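You operate a simulated robot arm through the tools that you are given. There is no shell and no other tool.

Carry out the task below with a simulated robot arm. There is one attempt and no reset: what you move stays moved.

Task
Clean and grease the seal of the grey port lid.
Fine: rub the dirt off with the white block first; block and brush go back, and the tin is shut. Set down upright: rubbing block. A coat counts when it lies all over at full strength: go over it till it gets no stronger. What is to be rubbed or washed off counts as gone when no trace of it is left.

The check looks at the end state, three seconds after you hand in, the way a careful person would. Anything else that was tipped, shoved, dropped, spilled or broken makes it a failure. A push-on lid holds only when it is set on centred and level and pressed home; a screw cap is set on level and turned clockwise until tight.

Robot
A 7-joint arm with a two-finger gripper, fixed in place. Base frame: the origin is on the floor under the middle of its stand, x ahead of it, y to its left, z up; the work surface is at about z = 550. Lengths are in mm, angles in rad, forces in N, time in s.
With the tool pointing down near the work surface it reaches from about 120 to 640 mm from the base axis. Its first joint turns from -1.152 to 1.152 rad. Payload 2.45 kg.
The TCP is the grasp point between the finger pads, 26 mm short of the fingertips. In the tool frame z runs along the fingers and y along their closing line. The gripper opens to 96 mm; its body begins 69 mm behind the TCP.
Orientation is told as [roll, pitch, yaw] about the base's x, y, z axes, in that order, counted from this pose: with the fingers straight down and closing along the base's y, the tool's x points along the base's -x, its y along +y and its z along -z.

Tools
- The arm moves only by the tool send_rows. Its argument "commands" is one flat list of numbers, 6 for each row, row after row: the shift along the tool's x, y, z in mm, then the turn, a rotation vector about the tool's x, y, z in rad. In form: [dx, dy, dz, wx, wy, wz, dx, dy, dz, wx, wy, wz, ...]. A call has 1 to 20 rows; each row is the pose to reach, as a shift and turn from the pose commanded when the call began, along the tool's axes at that moment. "claw" is the closure in counts, from 0 (fully open) to 255 (shut), set as the call begins (left out, the last holds). Rows are played at 5 a second. More than 50 mm and 0.15 rad between two rows, or a gripper value outside its range, and nothing of the call is played. Where a pose cannot be reached the arm comes as near as it can. A force on the tool above 90 N (or 10 N above the force at the start of the call, whichever is more), or a blocked arm, ends the call early, and 0.2 s more pass. The fingers move at their own pace (about 50 mm/s each) and stop on an object; they squeeze with about 22 N. The grip force told is the motor's: it shows also when the fingers shut on nothing. Time passes only in rows, and 0.2 s behind the last, so rows that repeat a pose let the fingers close. The reply holds the time, the measured pose of the TCP, the force on the tool along the base axes, the opening and the grip force, in the units named above and with some noise, with the torque about the TCP (base axes, N m) and any sound that the robot's microphone picked up, and new pictures: "show" is both (left out), scene, wrist or none.
- Cameras (640 x 400 px; columns grow to the right, rows downward): "scene" is fixed at [164, -414.7, 1394.4]; the picture's right is [0.64, -0.77, 0.00], its down [-0.63, -0.53, -0.57] and it looks along [0.43, 0.36, -0.82] (base axes); focal length 333 px, centre (320, 200). "wrist" rides on the gripper at [82, 3, -98] in the tool frame; the picture's right is [-0.04, 1.00, 0.00], its down [-0.73, -0.03, -0.68] and it looks along [-0.68, -0.03, 0.73] (tool axes); focal length 256 px, centre (320, 200). There is no depth. A picture from a camera that has moved, and an enlarged one, comes with that camera's place and axes in the base frame and with its lens.
- close_up(camera, box): a new picture of the part [left, top, right, bottom] of that camera's present view, enlarged. It takes no simulated time.
- close_job(): hands the job in; it is judged then, once.

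Nothing tells you positions but the pictures and the camera data. Unless the task says otherwise, let go and move clear before handing in.

The tools are called after ">>>" as a command line: name --argument value ..., lists and objects as JSON in quotes. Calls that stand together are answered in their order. send_rows: Moves the arm, as the interface text tells. Its arguments: {"type":"object","properties":{"commands":{"type":"array"},"claw":{"type":"number"},"show":{"type":"string","enum":["both","scene","wrist","none"]}},"required":["commands"]} The other tools are called the same way: close_up (camera, box) takes an enlarged picture of a part of a camera's view; close_job () hands the job in.

At the start:

```text
t: 0.0
position: [417.8, 124.8, 920.2]
ee_rot: [-0.001, 0.0, -0.001]
ft_force: [0.4, 1.1, -0.1]
wrist_torque: [0.02, -0.01, 0.0]
width: 95.7
gripper_force: 0.1
```

scene: 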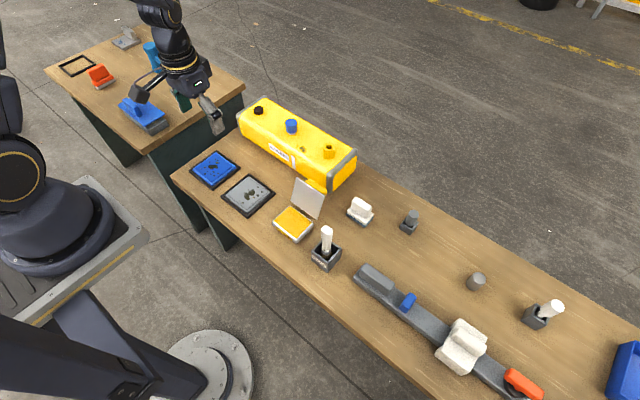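
wrist: 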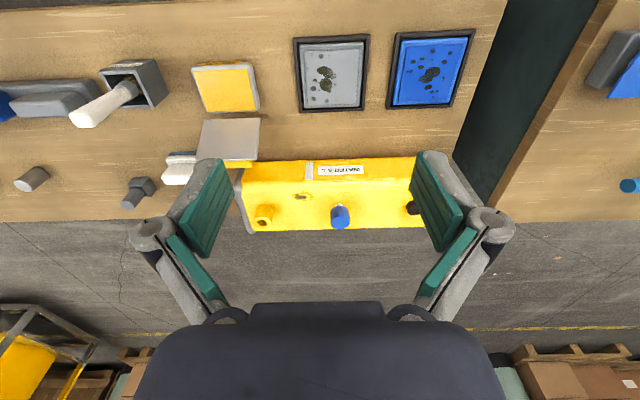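

I see a bench with a yellow housing, blue and grey port lids with dirty seals, an open tin of yellow grease with a hinged lid, a brush in a holder, and a white block. I'll take close-ups before moving anything.

>>> close_up --camera "scene" --box '[170, 130, 400, 275]'

>>> close_up --camera "wrist" --box '[60, 10, 300, 220]'

>>> close_up --camera "wrist" --box '[240, 10, 500, 170]'

>>> close_up --camera "scene" --box '[340, 180, 640, 400]'

```text
2.76 times, centred on (285, 202) of scene
camera zoom: at [164.0, -414.7, 1394.4], right [0.64, -0.77, 0.0], down [-0.63, -0.53, -0.57], along [0.43, 0.36, -0.82], focal length 918 px, centre (417, 193)
```

zoom: 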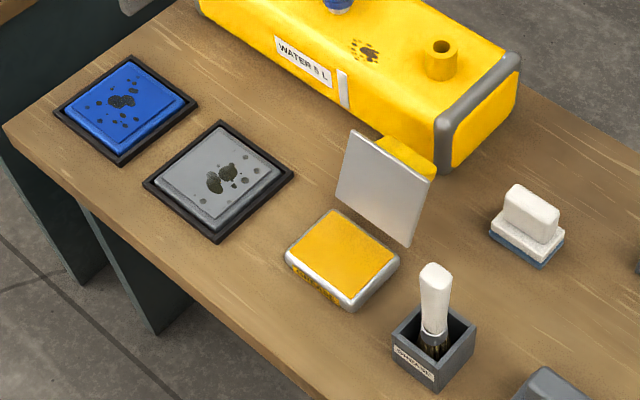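

```text
1.90 times, centred on (180, 115) of wrist
camera zoom: at [337.5, 125.4, 1017.7], right [0.04, 1.0, 0.0], down [0.73, -0.03, 0.68], along [0.68, -0.03, -0.73], focal length 488 px, centre (587, 362)
```

zoom: 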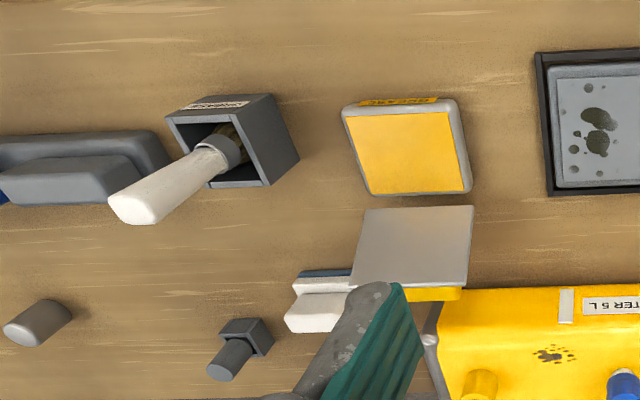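

```text
2.46 times, centred on (370, 90) of wrist
camera zoom: at [337.5, 125.4, 1017.7], right [0.04, 1.0, 0.0], down [0.73, -0.03, 0.68], along [0.68, -0.03, -0.73], focal length 630 px, centre (197, 471)
```

zoom: 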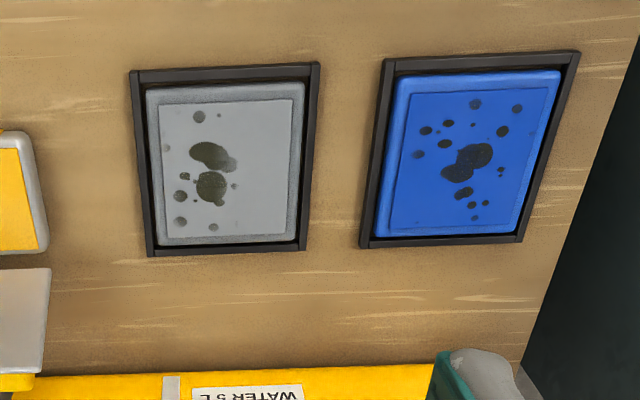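

```text
1.82 times, centred on (490, 290) of scene
camera zoom: at [164.0, -414.7, 1394.4], right [0.64, -0.77, 0.0], down [-0.63, -0.53, -0.57], along [0.43, 0.36, -0.82], focal length 605 px, centre (11, 36)
```

zoom: 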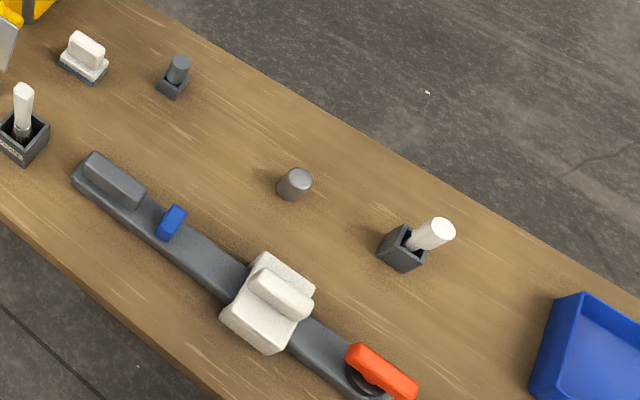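

The bench layout is clear: grey lid at about (475,134), tin at about (487,-43), grease brush holder at about (468,-178) and white block at about (640,-170). Next I'll move back and lower to get better views of the work items.

>>> send_rows --commands '[20, -31, 20, 0, 0, 0, 40, -62, 40, 0, 0, 0, 60, -93, 60, 0, 0, 0, 80, -124, 80, 0, 0, 0, 100, -155, 100, 0, 0, 0, 118, -185, 120, 0, 0, 0]' --claw 0

```text
t: 1.4
position: [302.0, -63.1, 798.6]
ee_rot: [0.002, 0.0, 0.0]
ft_force: [-0.5, 0.0, -0.1]
wrist_torque: [-0.01, 0.01, 0.03]
width: 95.8
gripper_force: 0.1
camera wrist: at [220.8, -59.4, 895.7], right [0.04, 1.0, 0.0], down [0.73, -0.03, 0.68], along [0.68, -0.03, -0.73], focal length 256 px, centre (320, 200)
```

scene: 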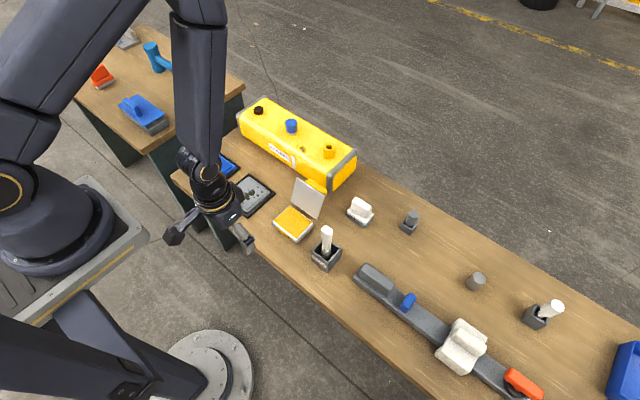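
wrist: 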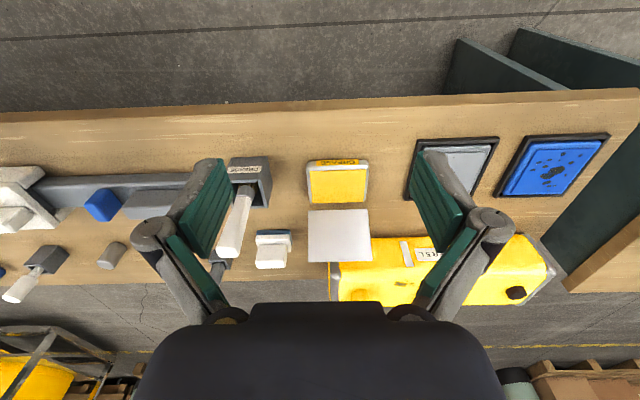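

>>> close_up --camera "wrist" --box '[190, 140, 400, 290]'

>>> close_up --camera "scene" --box '[240, 160, 400, 280]'

```text
2.67 times, centred on (295, 215) of wrist
camera zoom: at [220.8, -59.4, 895.7], right [0.04, 1.0, 0.0], down [0.73, -0.03, 0.68], along [0.68, -0.03, -0.73], focal length 683 px, centre (387, 160)
```

zoom: 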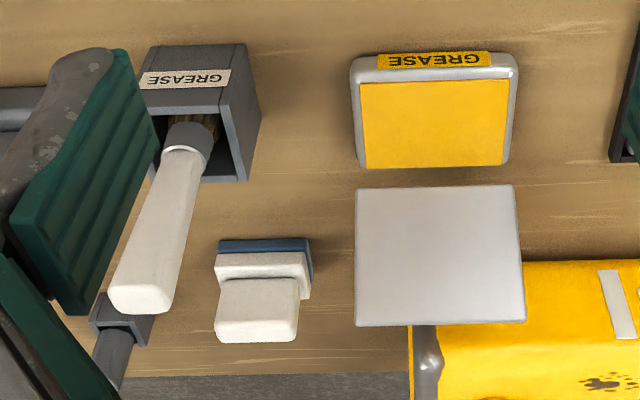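

```text
3.33 times, centred on (320, 220) of scene
camera zoom: at [164.1, -414.7, 1394.4], right [0.64, -0.77, 0.0], down [-0.63, -0.53, -0.57], along [0.43, 0.36, -0.82], focal length 1109 px, centre (320, 133)
```

zoom: 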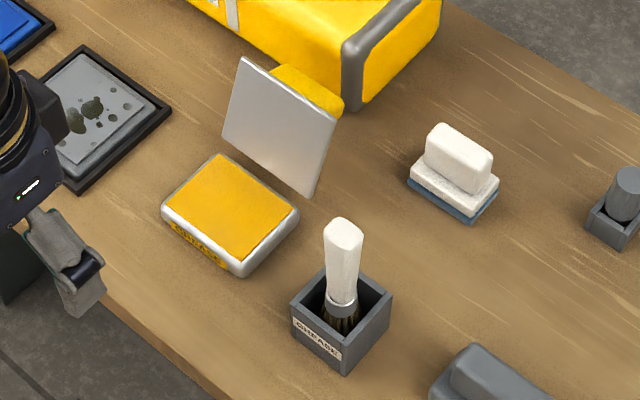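

The tin lid stands hinged open behind the tin (plate from about x=536, z=583 to x=560, z=672), and the block sits near (640,-172), right at the edge of reach. Next I'll look closely at the grey lid.

>>> send_rows --commands '[-5.4, 40.2, 16.4, 0, 0, 0, -10.8, 80.4, 32.8, 0, 0, 0, -16.2, 120.6, 49.2, 0, 0, 0, -21.6, 160.8, 65.6, 0, 0, 0, -27, 201, 82, 0, 0, 0]'

>>> close_up --camera "wrist" --box '[220, 80, 440, 280]'

```text
t: 2.6
position: [327.6, 137.9, 717.3]
ee_rot: [0.0, 0.001, -0.003]
ft_force: [-0.2, -0.1, -0.3]
wrist_torque: [0.02, -0.01, 0.02]
width: 95.9
gripper_force: 0.0
camera wrist: at [246.1, 140.3, 815.3], right [0.04, 1.0, 0.0], down [0.73, -0.03, 0.68], along [0.68, -0.03, -0.73], focal length 256 px, centre (320, 200)
```

scene: 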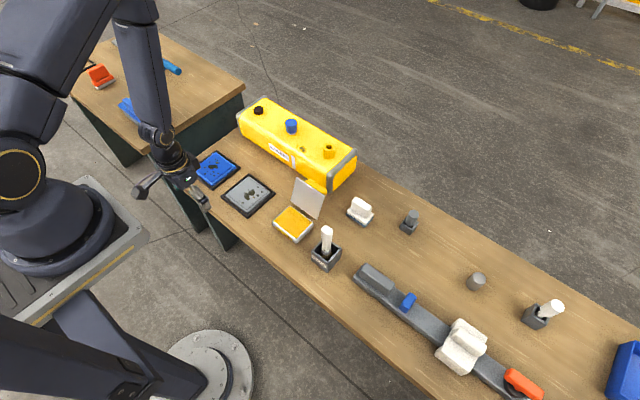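
wrist: 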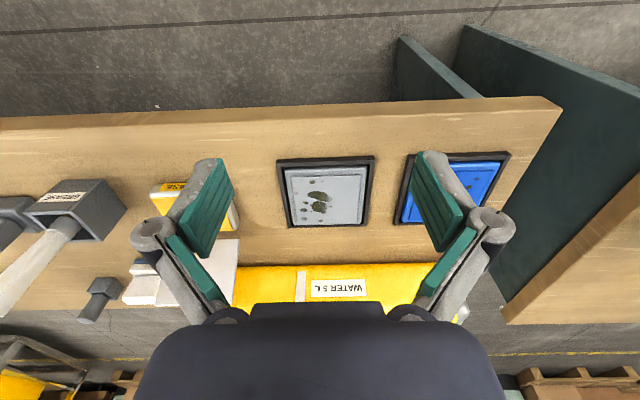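

```text
2.00 times, centred on (330, 180) of wrist
camera zoom: at [246.1, 140.3, 815.3], right [0.04, 1.0, 0.0], down [0.73, -0.03, 0.68], along [0.68, -0.03, -0.73], focal length 512 px, centre (300, 240)
```

zoom: 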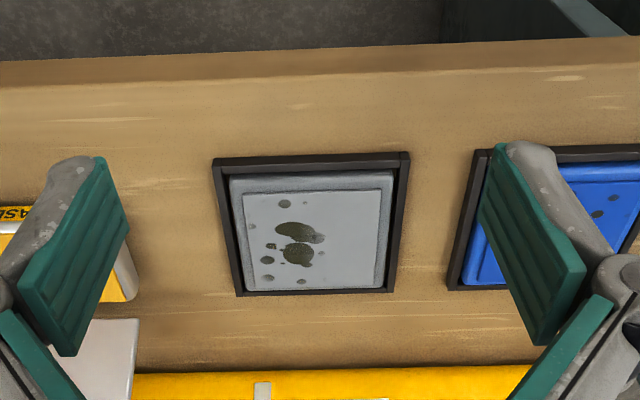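

The dirt spots lie on the raised light-grey panel (the seal), about x 438–525, y 95–182, top z≈563. Next I'll fly high over to the white block for a close look.

>>> send_rows --commands '[-26, -34, -20, 0, 0, 0, -52, -69, -40, 0, 0, 0, -77, -103, -60, 0, 0, 0, -103, -138, -83, 0, 0, 0, -129, -172, -83, 0, 0, 0, -155, -207, -83, 0, 0, 0, -180, -241, -83, 0, 0, 0, -206, -275, -83, 0, 0, 0, -232, -310, -83, 0, 0, 0, -232, -310, -43, 0, 0, 0, -232, -310, -3, 0, 0, 0]'

>>> close_up --camera "wrist" --box '[220, 80, 420, 230]'

>>> close_up --camera "scene" --box '[300, 150, 440, 260]'

```text
t: 5.0
position: [561.1, -171.8, 722.1]
ee_rot: [0.001, -0.001, 0.0]
ft_force: [0.8, 0.4, 0.0]
wrist_torque: [-0.02, 0.05, 0.02]
width: 95.9
gripper_force: 0.1
camera wrist: at [479.8, -169.0, 819.7], right [0.04, 1.0, 0.0], down [0.73, -0.03, 0.68], along [0.68, -0.03, -0.73], focal length 256 px, centre (320, 200)
```

scene: 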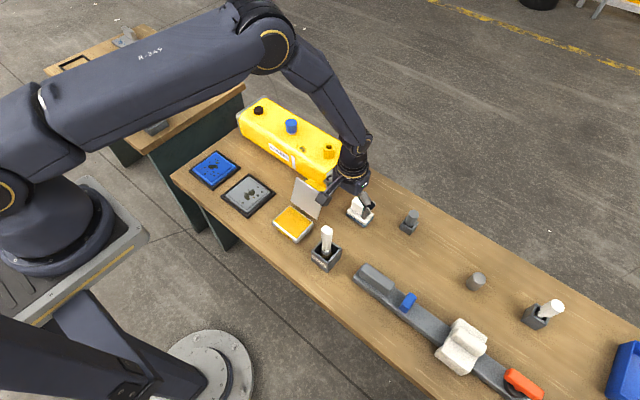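
wrist: 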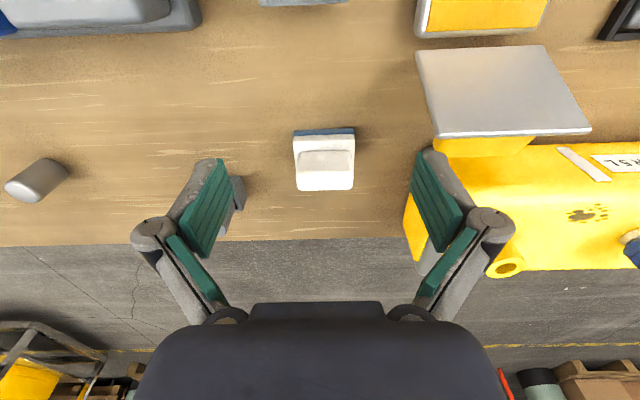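

```text
2.67 times, centred on (320, 155) of wrist
camera zoom: at [479.8, -169.0, 819.7], right [0.04, 1.0, 0.0], down [0.73, -0.03, 0.68], along [0.68, -0.03, -0.73], focal length 683 px, centre (320, 320)
```

zoom: 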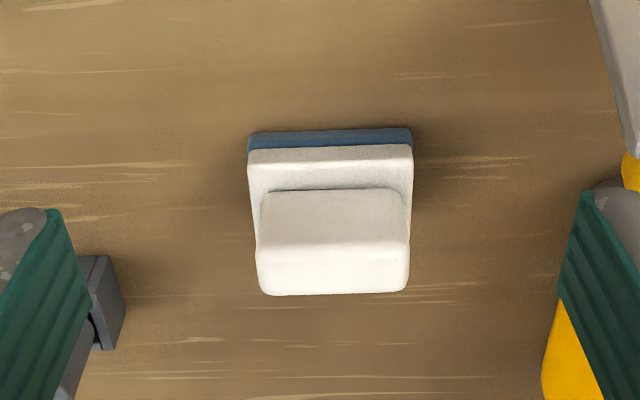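

```text
3.64 times, centred on (370, 205) of scene
camera zoom: at [164.0, -414.7, 1394.4], right [0.64, -0.77, 0.0], down [-0.63, -0.53, -0.57], along [0.43, 0.36, -0.82], focal length 1210 px, centre (138, 182)
```

zoom: 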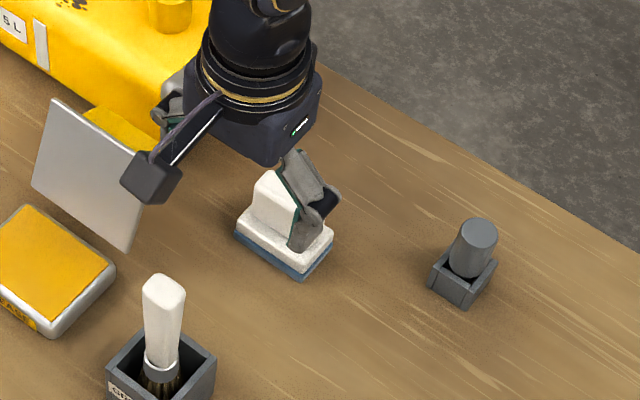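

The block is square to the base axes: centre about (644,-171), slab top z≈578, handle 60 mm long in y and up to z≈614. Next I'll test whether I can reach above it with the tool vertical.

>>> send_rows --commands '[-28, 0.4, 20, 0, 0, 0, -56, 0.6, 40, 0, 0, 0, -83, 0.8, 58, 0, 0, 0, -83, 0.8, 58, 0, 0, 0]'

>>> close_up --camera "scene" --box '[300, 130, 440, 240]'

```text
t: 6.0
position: [643.3, -170.8, 661.9]
ee_rot: [-0.001, 0.001, 0.0]
ft_force: [0.1, 0.4, 1.1]
wrist_torque: [-0.03, -0.03, 0.01]
width: 96.0
gripper_force: 0.0
camera wrist: at [562.7, -167.9, 760.1], right [0.04, 1.0, 0.0], down [0.73, -0.03, 0.68], along [0.68, -0.03, -0.74], focal length 256 px, centre (320, 200)
```

scene: 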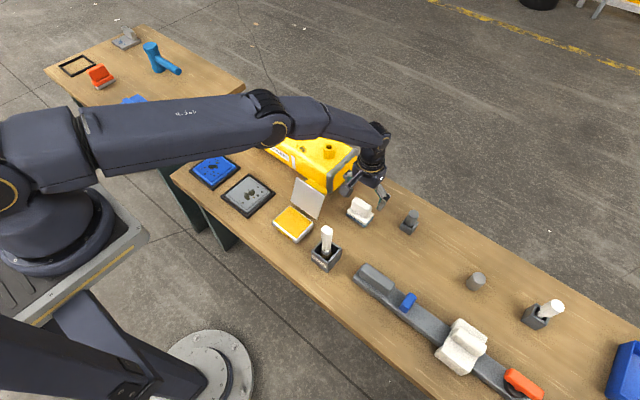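
wrist: 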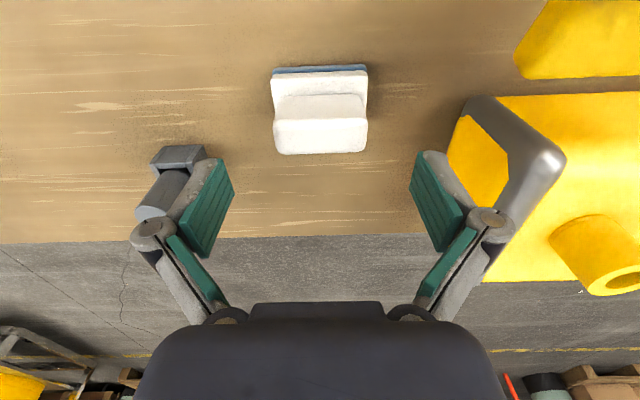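

```text
3.64 times, centred on (370, 185) of scene
camera zoom: at [164.0, -414.7, 1394.4], right [0.64, -0.77, 0.0], down [-0.63, -0.53, -0.57], along [0.43, 0.36, -0.82], focal length 1210 px, centre (138, 254)
```

zoom: 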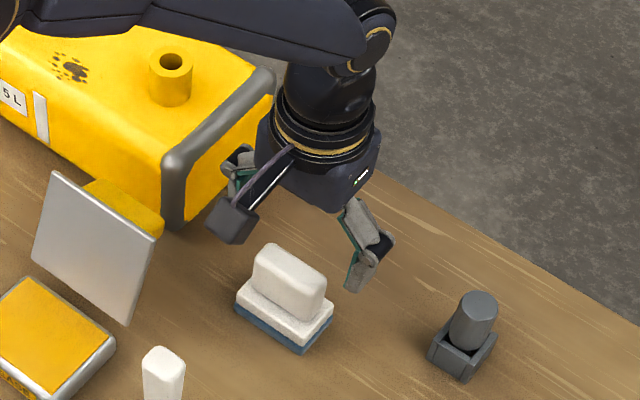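

The arm reaches the block with the tool vertical, and the fingers clear the housing. Next I'll descend so the pads straddle the handle, then close.

>>> send_rows --commands '[-0.7, -0.4, 15, 0, 0, 0, -0.7, -0.4, 30, 0, 0, 0, -0.7, -0.4, 42, 0, 0, 0, -0.7, -0.4, 54, 0, 0, 0, -0.7, -0.4, 54, 0, 0, 0]'

>>> close_up --camera "wrist" --box '[180, 20, 460, 240]'

>>> close_up --camera "scene" --box '[310, 150, 420, 240]'

```text
t: 7.2
position: [629.5, -168.8, 614.7]
ee_rot: [0.001, -0.003, 0.002]
ft_force: [-0.1, -0.2, 0.1]
wrist_torque: [0.0, -0.02, -0.01]
width: 96.0
gripper_force: 0.0
out of reach, approached as far as the arm can: row 2, 3, 4, 5
camera wrist: at [549.3, -165.6, 712.7], right [0.04, 1.0, 0.0], down [0.73, -0.03, 0.68], along [0.68, -0.03, -0.73], focal length 256 px, centre (320, 200)
```

scene: 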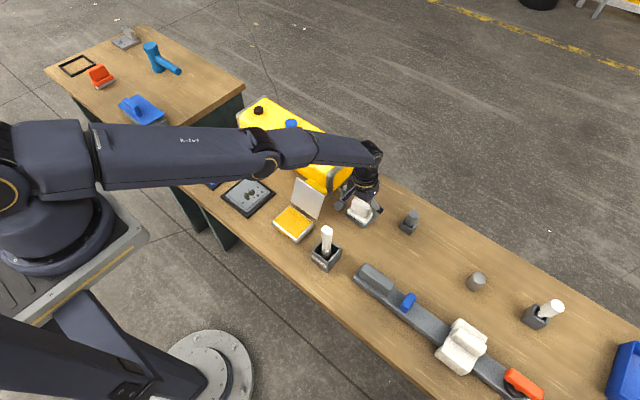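
wrist: 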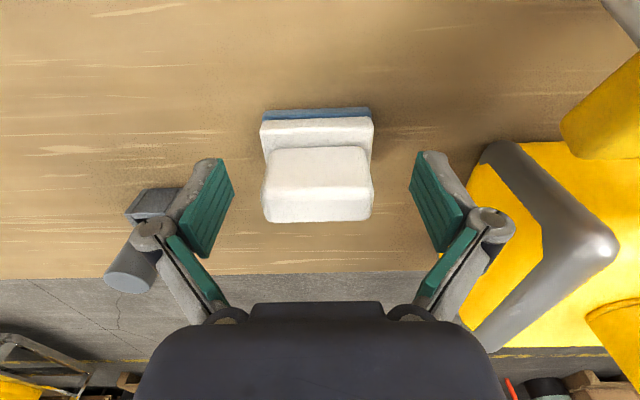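

```text
1.82 times, centred on (320, 130) of wrist
camera zoom: at [549.3, -165.6, 712.7], right [0.04, 1.0, 0.0], down [0.73, -0.03, 0.68], along [0.68, -0.03, -0.73], focal length 465 px, centre (320, 327)
```

zoom: 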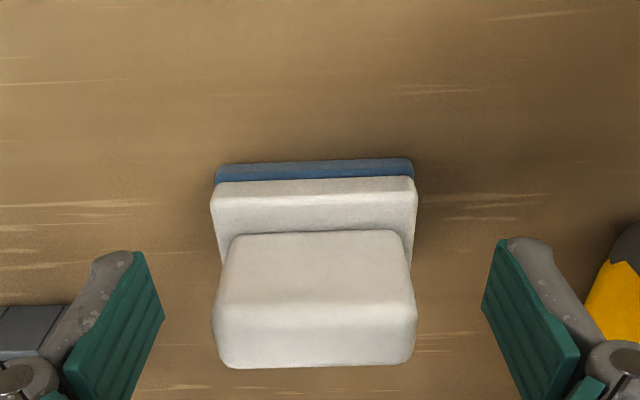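

```text
4.44 times, centred on (365, 195) of scene
camera zoom: at [164.0, -414.7, 1394.4], right [0.64, -0.77, 0.0], down [-0.63, -0.53, -0.57], along [0.43, 0.36, -0.82], focal length 1478 px, centre (120, 222)
```

zoom: 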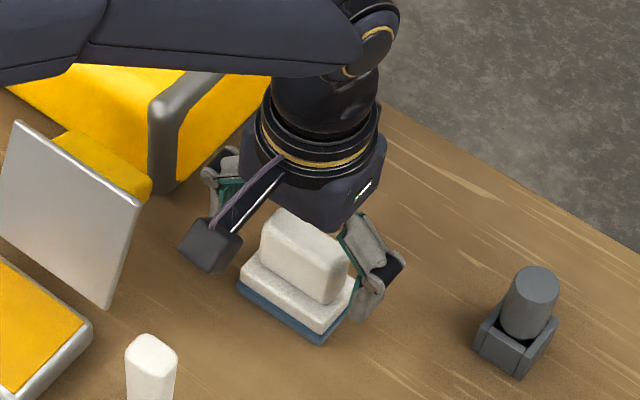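

The arm ran out of vertical reach at x=629. I'll lift and tilt the tool about y so the fingers lean outward. Since the pads close along y, this tilt still grips the handle square.

>>> send_rows --commands '[0, 0, -20, 0, 0, 0, 0, 0, -40, 0, 0, 0, 0, 0, -40, 0, -0.12, 0, 0, 0, -40, 0, -0.24, 0, 0, 0, -40, 0, -0.24, 0]' --show "wrist"

```text
t: 8.4
position: [630.8, -169.1, 656.2]
ee_rot: [0.001, -0.241, 0.001]
ft_force: [-0.8, -0.4, -0.1]
wrist_torque: [-0.01, 0.01, 0.02]
width: 96.0
gripper_force: 0.0
camera wrist: at [528.8, -165.9, 730.6], right [0.04, 1.0, 0.01], down [0.55, -0.03, 0.83], along [0.83, -0.03, -0.55], focal length 256 px, centre (320, 200)
```

wrist: 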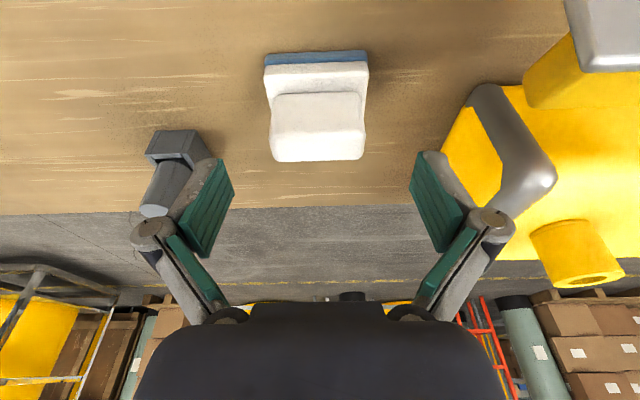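

The commanded pose resets to where the arm actually is, and the tilt works. Next I'll descend at this tilt to the handle at about (644,-171,608).

>>> send_rows --commands '[-0.4, -0.6, 12.5, 0, 0, 0, -0.8, -1.2, 25, 0, 0, 0, -1.1, -1.8, 38, 0, 0, 0, -1.4, -2.2, 50, 0, 0, 0, -1.4, -2.2, 50, 0, 0, 0]'

>>> close_up --camera "wrist" --box '[180, 60, 460, 260]'

>>> close_up --camera "scene" --box '[310, 150, 420, 240]'

```text
t: 9.6
position: [643.1, -169.1, 606.3]
ee_rot: [0.0, -0.241, -0.001]
ft_force: [0.1, 0.6, -0.6]
wrist_torque: [-0.01, 0.01, 0.01]
width: 96.1
gripper_force: 0.0
camera wrist: at [542.0, -167.1, 682.0], right [0.04, 1.0, 0.01], down [0.55, -0.03, 0.83], along [0.83, -0.03, -0.55], focal length 256 px, centre (320, 200)
```

scene: 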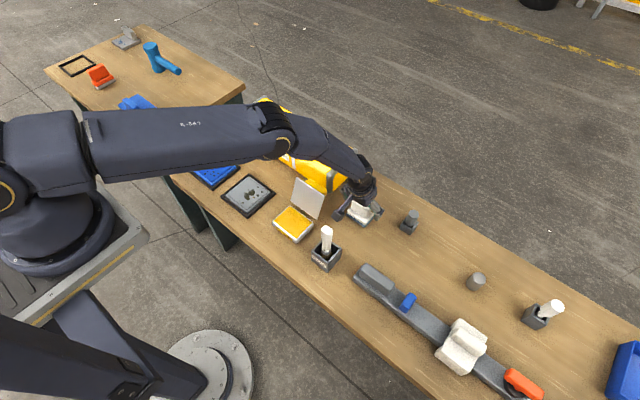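
wrist: 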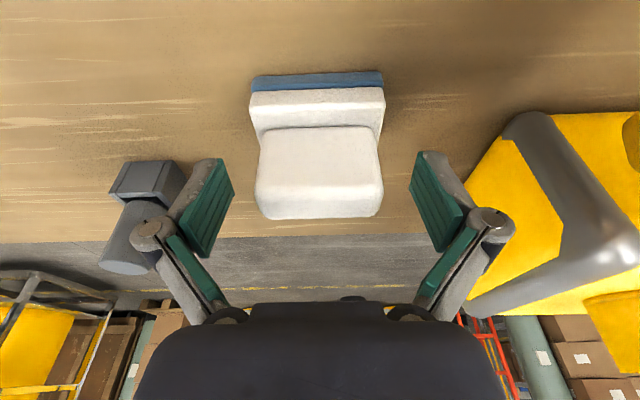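

```text
2.00 times, centred on (320, 160) of wrist
camera zoom: at [542.0, -167.1, 682.0], right [0.04, 1.0, 0.01], down [0.55, -0.03, 0.83], along [0.83, -0.03, -0.55], focal length 512 px, centre (320, 280)
```

zoom: 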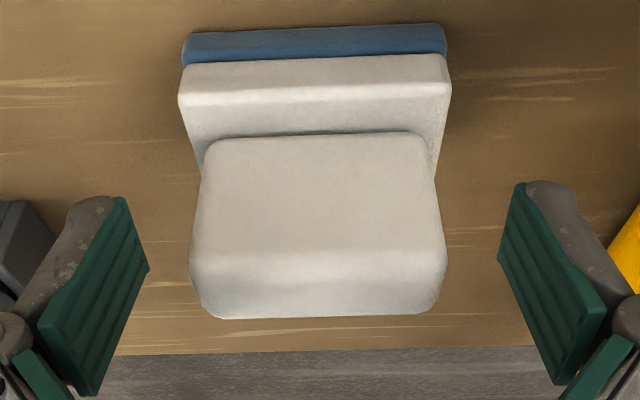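

```text
4.44 times, centred on (365, 195) of scene
camera zoom: at [164.0, -414.7, 1394.4], right [0.64, -0.77, 0.0], down [-0.63, -0.53, -0.57], along [0.43, 0.36, -0.82], focal length 1478 px, centre (120, 222)
```

zoom: 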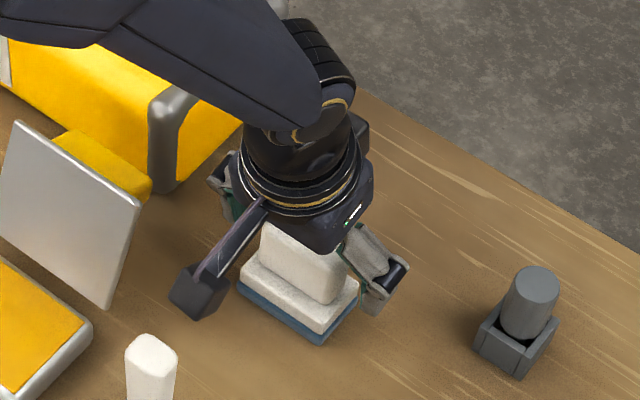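

The fingers straddle the handle. I'll raise about 4 mm so the tips clear the slab edge, nudge y, and then close.

>>> send_rows --commands '[-0.9, -1.2, -3.6, 0, 0, 0, -0.9, -1.2, -3.6, 0, 0, 0]' --show "none"

>>> send_rows --commands '[0, 0, 0, 0, 0, 0, 0, 0, 0, 0, 0, 0, 0, 0, 0, 0, 0, 0, 0, 0, 0, 0, 0, 0, 0, 0, 0, 0, 0, 0]' --claw 255

>>> close_up --camera "wrist" --box '[180, 60, 460, 260]'

```text
t: 10.2
position: [642.7, -170.7, 608.9]
ee_rot: [0.001, -0.24, -0.001]
ft_force: [0.1, -0.5, -0.7]
wrist_torque: [0.0, 0.02, -0.04]
width: 95.9
gripper_force: 0.0
```

```text
t: 11.4
position: [643.2, -170.8, 610.7]
ee_rot: [0.001, -0.241, 0.001]
ft_force: [-1.4, 2.5, 3.1]
wrist_torque: [0.08, 0.09, 0.02]
width: 57.2
gripper_force: 22.3
camera wrist: at [541.3, -168.4, 685.5], right [0.04, 1.0, 0.01], down [0.55, -0.03, 0.83], along [0.83, -0.03, -0.55], focal length 256 px, centre (320, 200)
```

scene: 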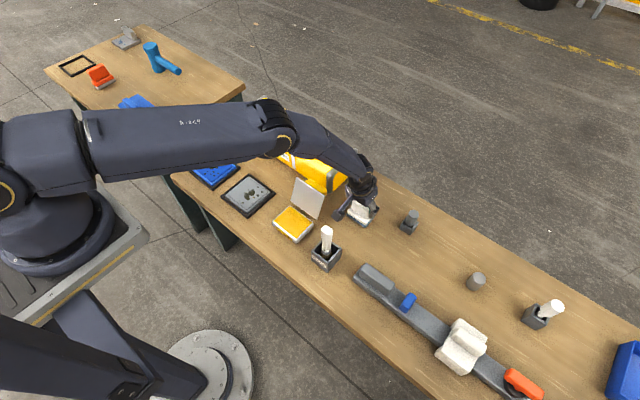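
wrist: 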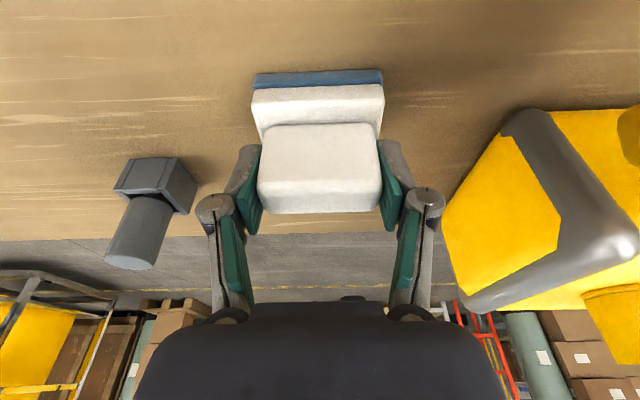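

```text
2.00 times, centred on (320, 160) of wrist
camera zoom: at [541.3, -168.4, 685.5], right [0.04, 1.0, 0.01], down [0.55, -0.03, 0.83], along [0.83, -0.03, -0.55], focal length 512 px, centre (320, 280)
```

zoom: 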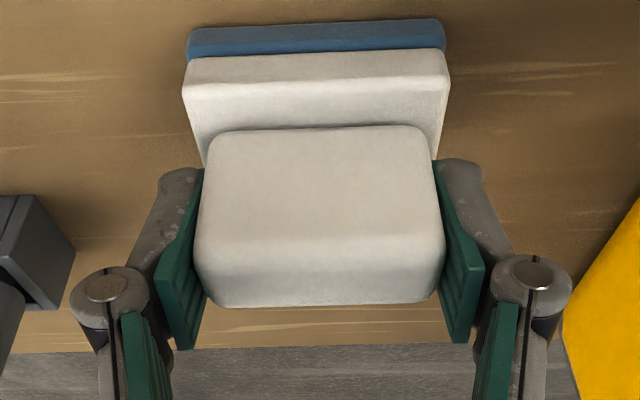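

The block is gripped (57 mm wide, 22 N). On the table the TCP sat at z≈610, so the felt bottom is about 60 mm below the TCP. I'll lift now.

>>> send_rows --commands '[-2.4, 0, -9.7, 0, 0, 0, -7.2, 0, -29.1, 0, 0, 0, -16.7, 0, -68, 0, 0, 0, -26.3, 0, -106.8, 0, 0, 0, -35.8, 0, -145.7, 0, 0, 0, -43, 0, -174.8, 0, 0, 0]'

```text
t: 12.8
position: [645.4, -171.3, 790.6]
ee_rot: [-0.001, -0.24, -0.002]
ft_force: [0.4, 0.3, -1.8]
wrist_torque: [-0.04, -0.01, 0.04]
width: 57.5
gripper_force: 22.3
camera wrist: at [543.3, -170.1, 865.4], right [0.04, 1.0, 0.01], down [0.55, -0.03, 0.83], along [0.83, -0.03, -0.55], focal length 256 px, centre (320, 200)
```

scene: 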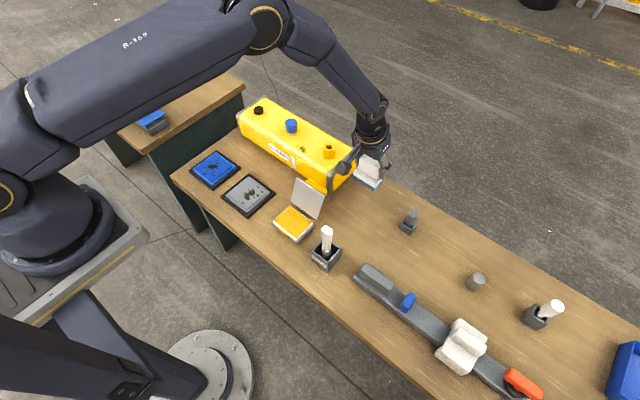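
wrist: 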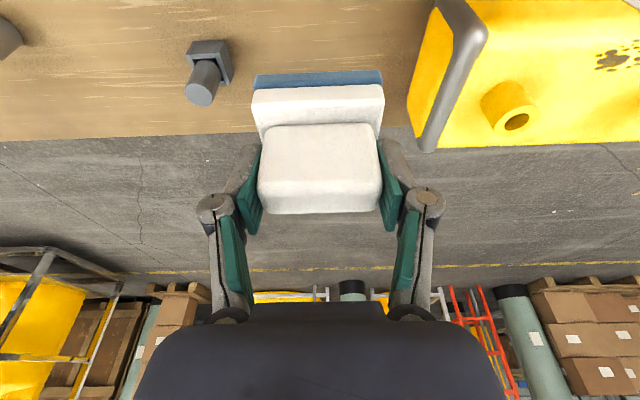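

The block came up cleanly. I'll carry it high over to above the grey lid.

>>> send_rows --commands '[20.1, 38.7, -4.9, 0, 0, 0, 40.2, 77.3, -9.9, 0, 0, 0, 60.2, 116, -14.8, 0, 0, 0, 80.3, 154.7, -19.7, 0, 0, 0, 100.4, 193.3, -24.7, 0, 0, 0, 120.5, 232, -29.6, 0, 0, 0, 140.5, 270.6, -34.6, 0, 0, 0, 160.6, 309.3, -39.5, 0, 0, 0]'

```text
t: 14.6
position: [478.8, 137.3, 792.3]
ee_rot: [-0.001, -0.241, 0.0]
ft_force: [0.0, 0.3, -1.0]
wrist_torque: [0.01, -0.02, 0.0]
width: 57.7
gripper_force: 21.9
camera wrist: at [376.9, 140.9, 867.4], right [0.04, 1.0, 0.01], down [0.55, -0.03, 0.83], along [0.83, -0.03, -0.55], focal length 256 px, centre (320, 200)
```

scene: 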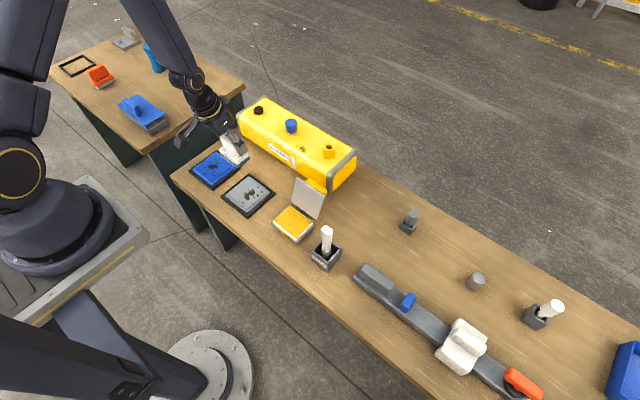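
wrist: 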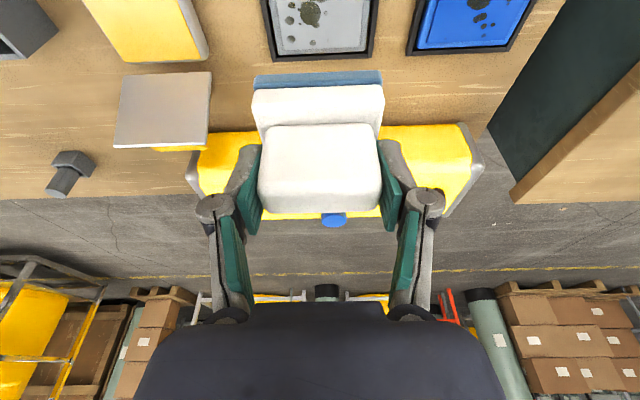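

I'm above the lid. I'll take an enlarged scene view of the grey lid to fix its coordinates and the seal outline.

>>> close_up --camera "scene" --box '[208, 165, 288, 220]'

>>> close_up --camera "wrist" --box '[220, 0, 420, 125]'

```text
7.27 times, centred on (248, 192) of scene
camera zoom: at [164.0, -414.7, 1394.4], right [0.64, -0.77, 0.0], down [-0.63, -0.53, -0.57], along [0.43, 0.36, -0.82], focal length 2419 px, centre (844, 254)
```

zoom: 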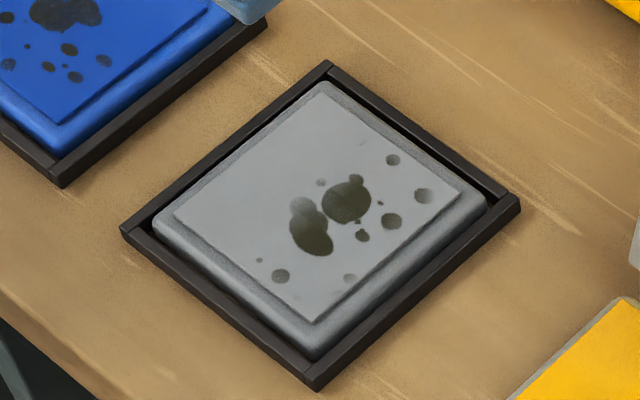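

```text
3.20 times, centred on (320, 62) of wrist
camera zoom: at [376.9, 140.9, 867.4], right [0.04, 1.0, 0.01], down [0.55, -0.03, 0.83], along [0.83, -0.03, -0.55], focal length 819 px, centre (320, 640)
```

zoom: 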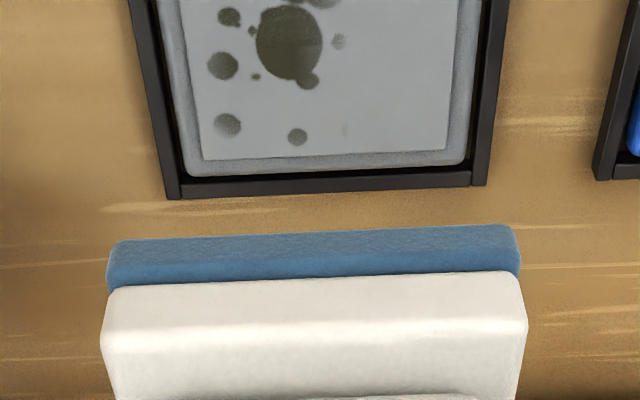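

All the dirt is on the raised panel, centred about (480,138.5) and roughly 87 mm square. I'll descend to just above it with the block.

>>> send_rows --commands '[9, 0, 36.9, 0, 0, 0, 18.1, 0, 73.8, 0, 0, 0, 27.2, 0.5, 110.7, 0, 0, 0, 33.4, 1, 135.9, 0, 0, 0, 36.3, 1, 147.6, 0, 0, 0]'

>>> close_up --camera "scene" --box '[208, 140, 308, 220]'

>>> close_up --camera "wrist" --box '[220, 0, 420, 125]'

```text
t: 15.8
position: [476.8, 136.9, 637.0]
ee_rot: [-0.001, -0.24, -0.001]
ft_force: [0.5, -0.7, -1.2]
wrist_torque: [-0.02, 0.0, -0.01]
width: 57.6
gripper_force: 21.9
camera wrist: at [375.5, 141.0, 712.3], right [0.04, 1.0, 0.01], down [0.55, -0.03, 0.83], along [0.83, -0.03, -0.55], focal length 256 px, centre (320, 200)
```

scene: 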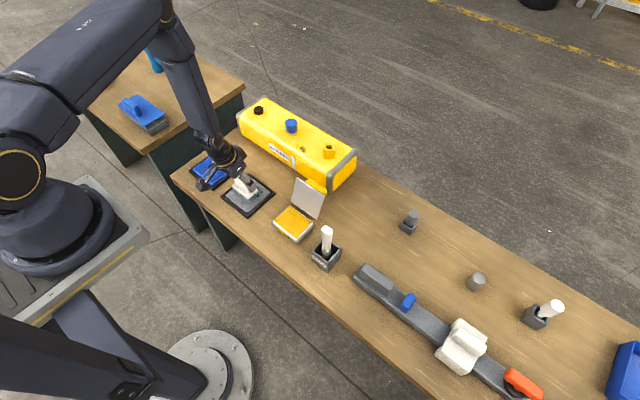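
wrist: 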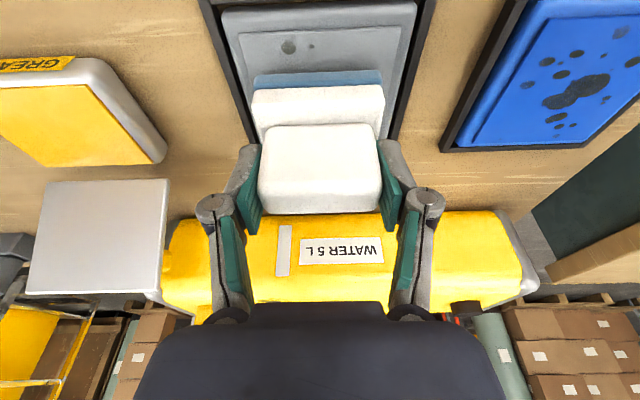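

```text
5.00 times, centred on (258, 180) of scene
camera zoom: at [164.1, -414.7, 1394.4], right [0.64, -0.77, 0.0], down [-0.63, -0.53, -0.57], along [0.43, 0.36, -0.82], focal length 1663 px, centre (630, 300)
```

zoom: 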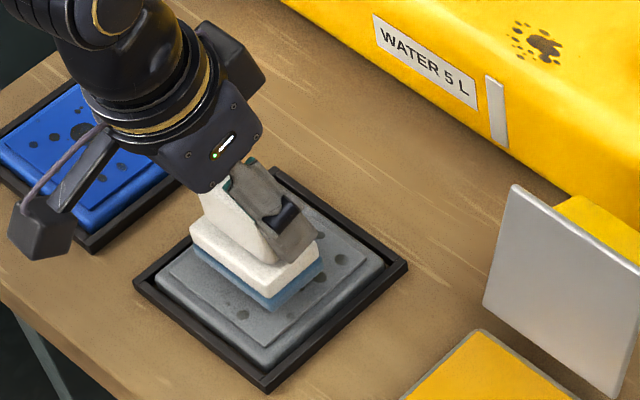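

```text
3.20 times, centred on (320, 62) of wrist
camera zoom: at [375.5, 141.0, 712.3], right [0.04, 1.0, 0.01], down [0.55, -0.03, 0.83], along [0.83, -0.03, -0.55], focal length 819 px, centre (320, 640)
```

zoom: 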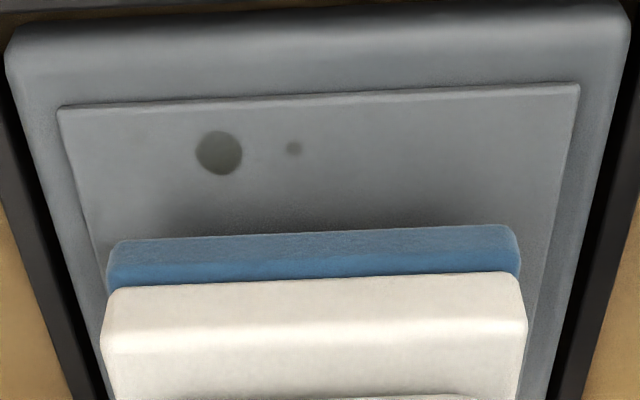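

The felt is about 12 mm above the seal, whose near edge is at x≈438, y 97–182. I'll lower gently, checking the force.

>>> send_rows --commands '[0.7, 1, 2.9, 0, 0, 0, 1.4, 1, 5.8, 0, 0, 0, 2.1, 1, 8.7, 0, 0, 0, 2.1, 1, 8.7, 0, 0, 0]' --show "none"

>>> send_rows --commands '[0.5, 0, 1.9, 0, 0, 0, 0.5, 0, 1.9, 0, 0, 0]' --show "none"

>>> close_up --camera "scene" --box '[208, 140, 308, 220]'

```text
t: 16.8
position: [477.3, 137.9, 629.8]
ee_rot: [-0.001, -0.241, -0.001]
ft_force: [0.0, 0.6, -1.8]
wrist_torque: [0.03, 0.0, -0.02]
width: 57.5
gripper_force: 21.9
```

```text
t: 17.4
position: [476.8, 139.8, 627.8]
ee_rot: [0.003, -0.241, 0.0]
ft_force: [-2.2, -1.3, 7.0]
wrist_torque: [-0.03, 0.12, -0.03]
width: 57.6
gripper_force: 22.0
```

```text
5.00 times, centred on (258, 180) of scene
camera zoom: at [163.9, -414.8, 1394.4], right [0.64, -0.77, 0.0], down [-0.63, -0.53, -0.57], along [0.44, 0.36, -0.82], focal length 1663 px, centre (630, 300)
```

zoom: 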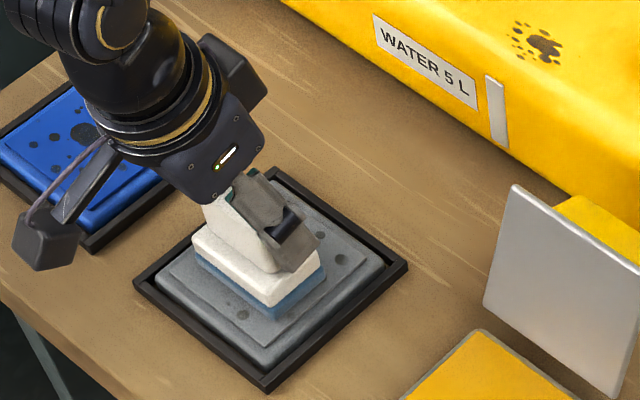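

Contact came at TCP z≈628 with about 9 N, so the seal plane is near z=568. I'll rub back and forth over the whole panel.

>>> send_rows --commands '[9.7, -5, -2.4, 0, 0, 0, 19.4, -11, -4.8, 0, 0, 0, 0, -11, 0, 0, 0, 0, -21.4, -11, 5.2, 0, 0, 0, 0, -11, 0, 0, 0, 0, 19.4, -11, -4.8, 0, 0, 0, 0, -11, 0, 0, 0, 0, -21.4, -11, 5.2, 0, 0, 0, -21.4, 0, 5.2, 0, 0, 0, -21.4, 11, 5.2, 0, 0, 0, 0, 11, 0, 0, 0, 0, 19.4, 11, -4.8, 0, 0, 0, 0, 11, 0, 0, 0, 0, -21.4, 11, 5.2, 0, 0, 0, 0, 11, 0, 0, 0, 0, 19.4, 11, -4.8, 0, 0, 0, 19.4, 0, -4.8, 0, 0, 0, 19.4, -11, -4.8, 0, 0, 0, 9.7, -5, -2.4, 0, 0, 0, 0, 0, 0, 0, 0, 0]'

>>> close_up --camera "scene" --box '[208, 140, 308, 220]'

>>> close_up --camera "wrist" --box '[220, 0, 420, 125]'

```text
t: 21.6
position: [477.1, 140.3, 628.3]
ee_rot: [0.0, -0.241, 0.0]
ft_force: [-0.5, -1.2, 5.2]
wrist_torque: [-0.03, 0.02, -0.01]
width: 57.6
gripper_force: 22.1
camera wrist: at [375.7, 142.9, 702.8], right [0.04, 1.0, 0.01], down [0.55, -0.03, 0.83], along [0.83, -0.03, -0.55], focal length 256 px, centre (320, 200)
```

scene: 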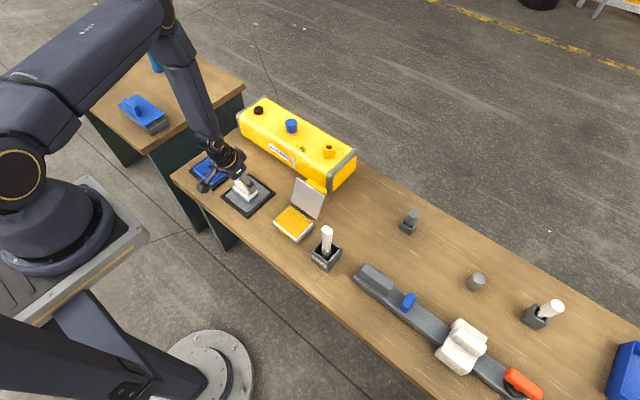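
wrist: 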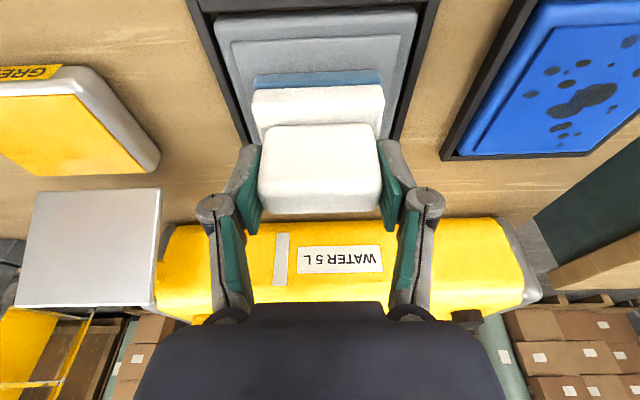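

```text
5.00 times, centred on (258, 180) of scene
camera zoom: at [163.9, -414.8, 1394.4], right [0.64, -0.77, 0.0], down [-0.63, -0.53, -0.57], along [0.44, 0.36, -0.82], focal length 1663 px, centre (630, 300)
```

zoom: 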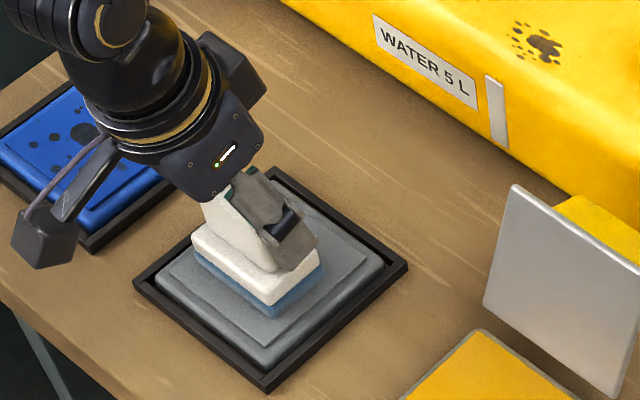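

```text
3.20 times, centred on (320, 62) of wrist
camera zoom: at [375.7, 142.9, 702.8], right [0.04, 1.0, 0.01], down [0.55, -0.03, 0.83], along [0.83, -0.03, -0.55], focal length 819 px, centre (320, 640)
```

zoom: 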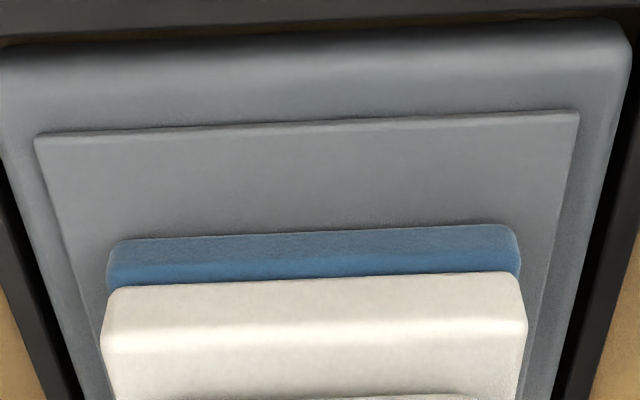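

The near area already looks clean. I'll lift to inspect the whole seal.

>>> send_rows --commands '[-4.8, 0, -19.4, 0, 0, 0, -14.3, 0, -58.2, 0, 0, 0, -23.8, 0, -97, 0, 0, 0, -23.8, 0, -97, 0, 0, 0]' --show "wrist"

>>> close_up --camera "scene" --box '[208, 155, 298, 225]'

>>> close_up --camera "wrist" --box '[220, 0, 420, 125]'

```text
t: 22.6
position: [475.5, 139.4, 726.4]
ee_rot: [-0.001, -0.238, -0.001]
ft_force: [0.0, 0.1, -1.1]
wrist_torque: [0.0, 0.03, -0.02]
width: 57.6
gripper_force: 21.8
camera wrist: at [375.3, 141.9, 801.9], right [0.04, 1.0, 0.01], down [0.55, -0.03, 0.83], along [0.83, -0.03, -0.55], focal length 256 px, centre (320, 200)
```

wrist: 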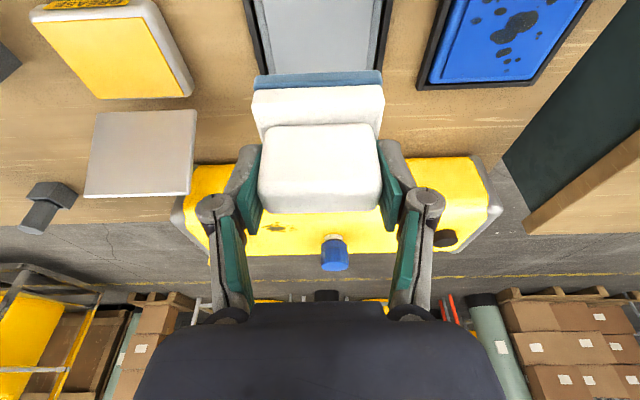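

```text
5.71 times, centred on (253, 190) of scene
camera zoom: at [164.1, -414.7, 1394.4], right [0.64, -0.77, 0.0], down [-0.63, -0.53, -0.57], along [0.43, 0.36, -0.82], focal length 1901 px, centre (703, 257)
```

zoom: 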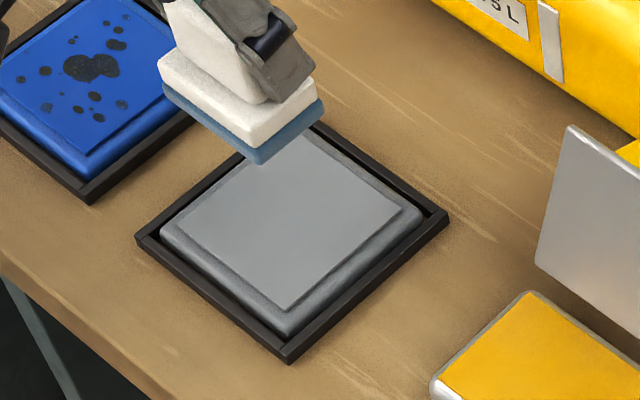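

```text
3.20 times, centred on (320, 62) of wrist
camera zoom: at [375.3, 141.9, 801.9], right [0.04, 1.0, 0.01], down [0.55, -0.03, 0.83], along [0.83, -0.03, -0.55], focal length 819 px, centre (320, 640)
```

zoom: 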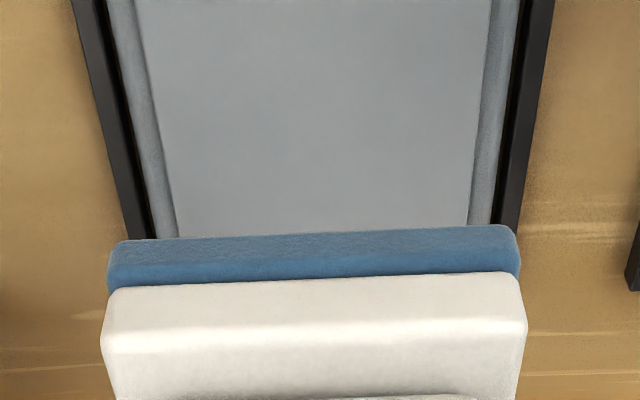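

It looks clean. To leave no trace at the edges and corners, I'll make one more slightly wider pass and then inspect.

>>> send_rows --commands '[8, 0, 32.3, 0, 0, 0, 16, 0, 64.6, 0, 0, 0, 22, 0, 90, 0, 0, 0, 23.9, 0, 97.4, 0, 0, 0, 34.6, -7, 94.8, 0, 0, 0, 46.2, -13, 91.9, 0, 0, 0, 23.9, -13, 97.4, 0, 0, 0, -0.4, -13, 103.4, 0, 0, 0, 23.9, -13, 97.4, 0, 0, 0, 46.2, -13, 91.9, 0, 0, 0, 46.2, 0, 91.9, 0, 0, 0, 46.2, 12, 91.9, 0, 0, 0, 23.9, 12, 97.4, 0, 0, 0, -0.4, 12, 103.4, 0, 0, 0, 23.9, 12, 97.4, 0, 0, 0, 46.2, 12, 91.9, 0, 0, 0, 34.6, 0, 94.8, 0, 0, 0, 23.9, 0, 97.4, 0, 0, 0, -0.4, 0, 103.4, 0, 0, 0, -10.7, 0, 58.6, 0, 0, 0]' --show "none"

>>> send_rows --commands '[-9.5, 0, -38.8, 0, 0, 0, -19, 0, -77.7, 0, 0, 0, -28.6, -40, -116.5, 0, 0, 0, -28.6, -80, -116.5, 0, 0, 0, -28.6, -120, -116.5, 0, 0, 0, -28.6, -120, -116.5, 0, 0, 0]'

>>> close_up --camera "scene" --box '[213, 160, 283, 220]'

```text
t: 26.8
position: [502.8, 138.6, 674.1]
ee_rot: [-0.002, -0.24, -0.002]
ft_force: [-0.7, -0.6, -1.1]
wrist_torque: [-0.01, -0.02, -0.01]
width: 57.5
gripper_force: 21.7
```

```text
refused: row 3 steps farther than a row can; nothing moved
```

```text
6.67 times, centred on (248, 190) of scene
camera zoom: at [164.1, -414.7, 1394.4], right [0.64, -0.77, 0.0], down [-0.63, -0.53, -0.57], along [0.43, 0.36, -0.82], focal length 2217 px, centre (800, 267)
```

zoom: 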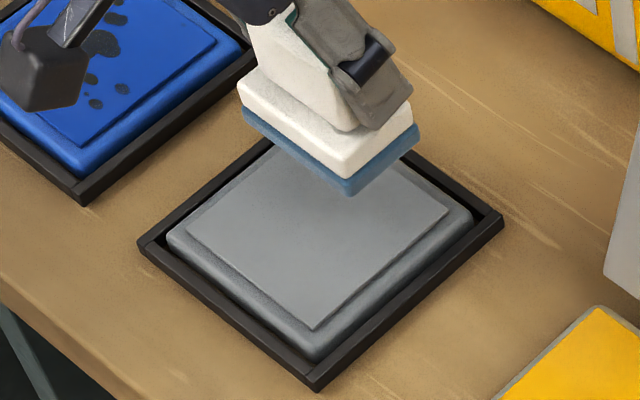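

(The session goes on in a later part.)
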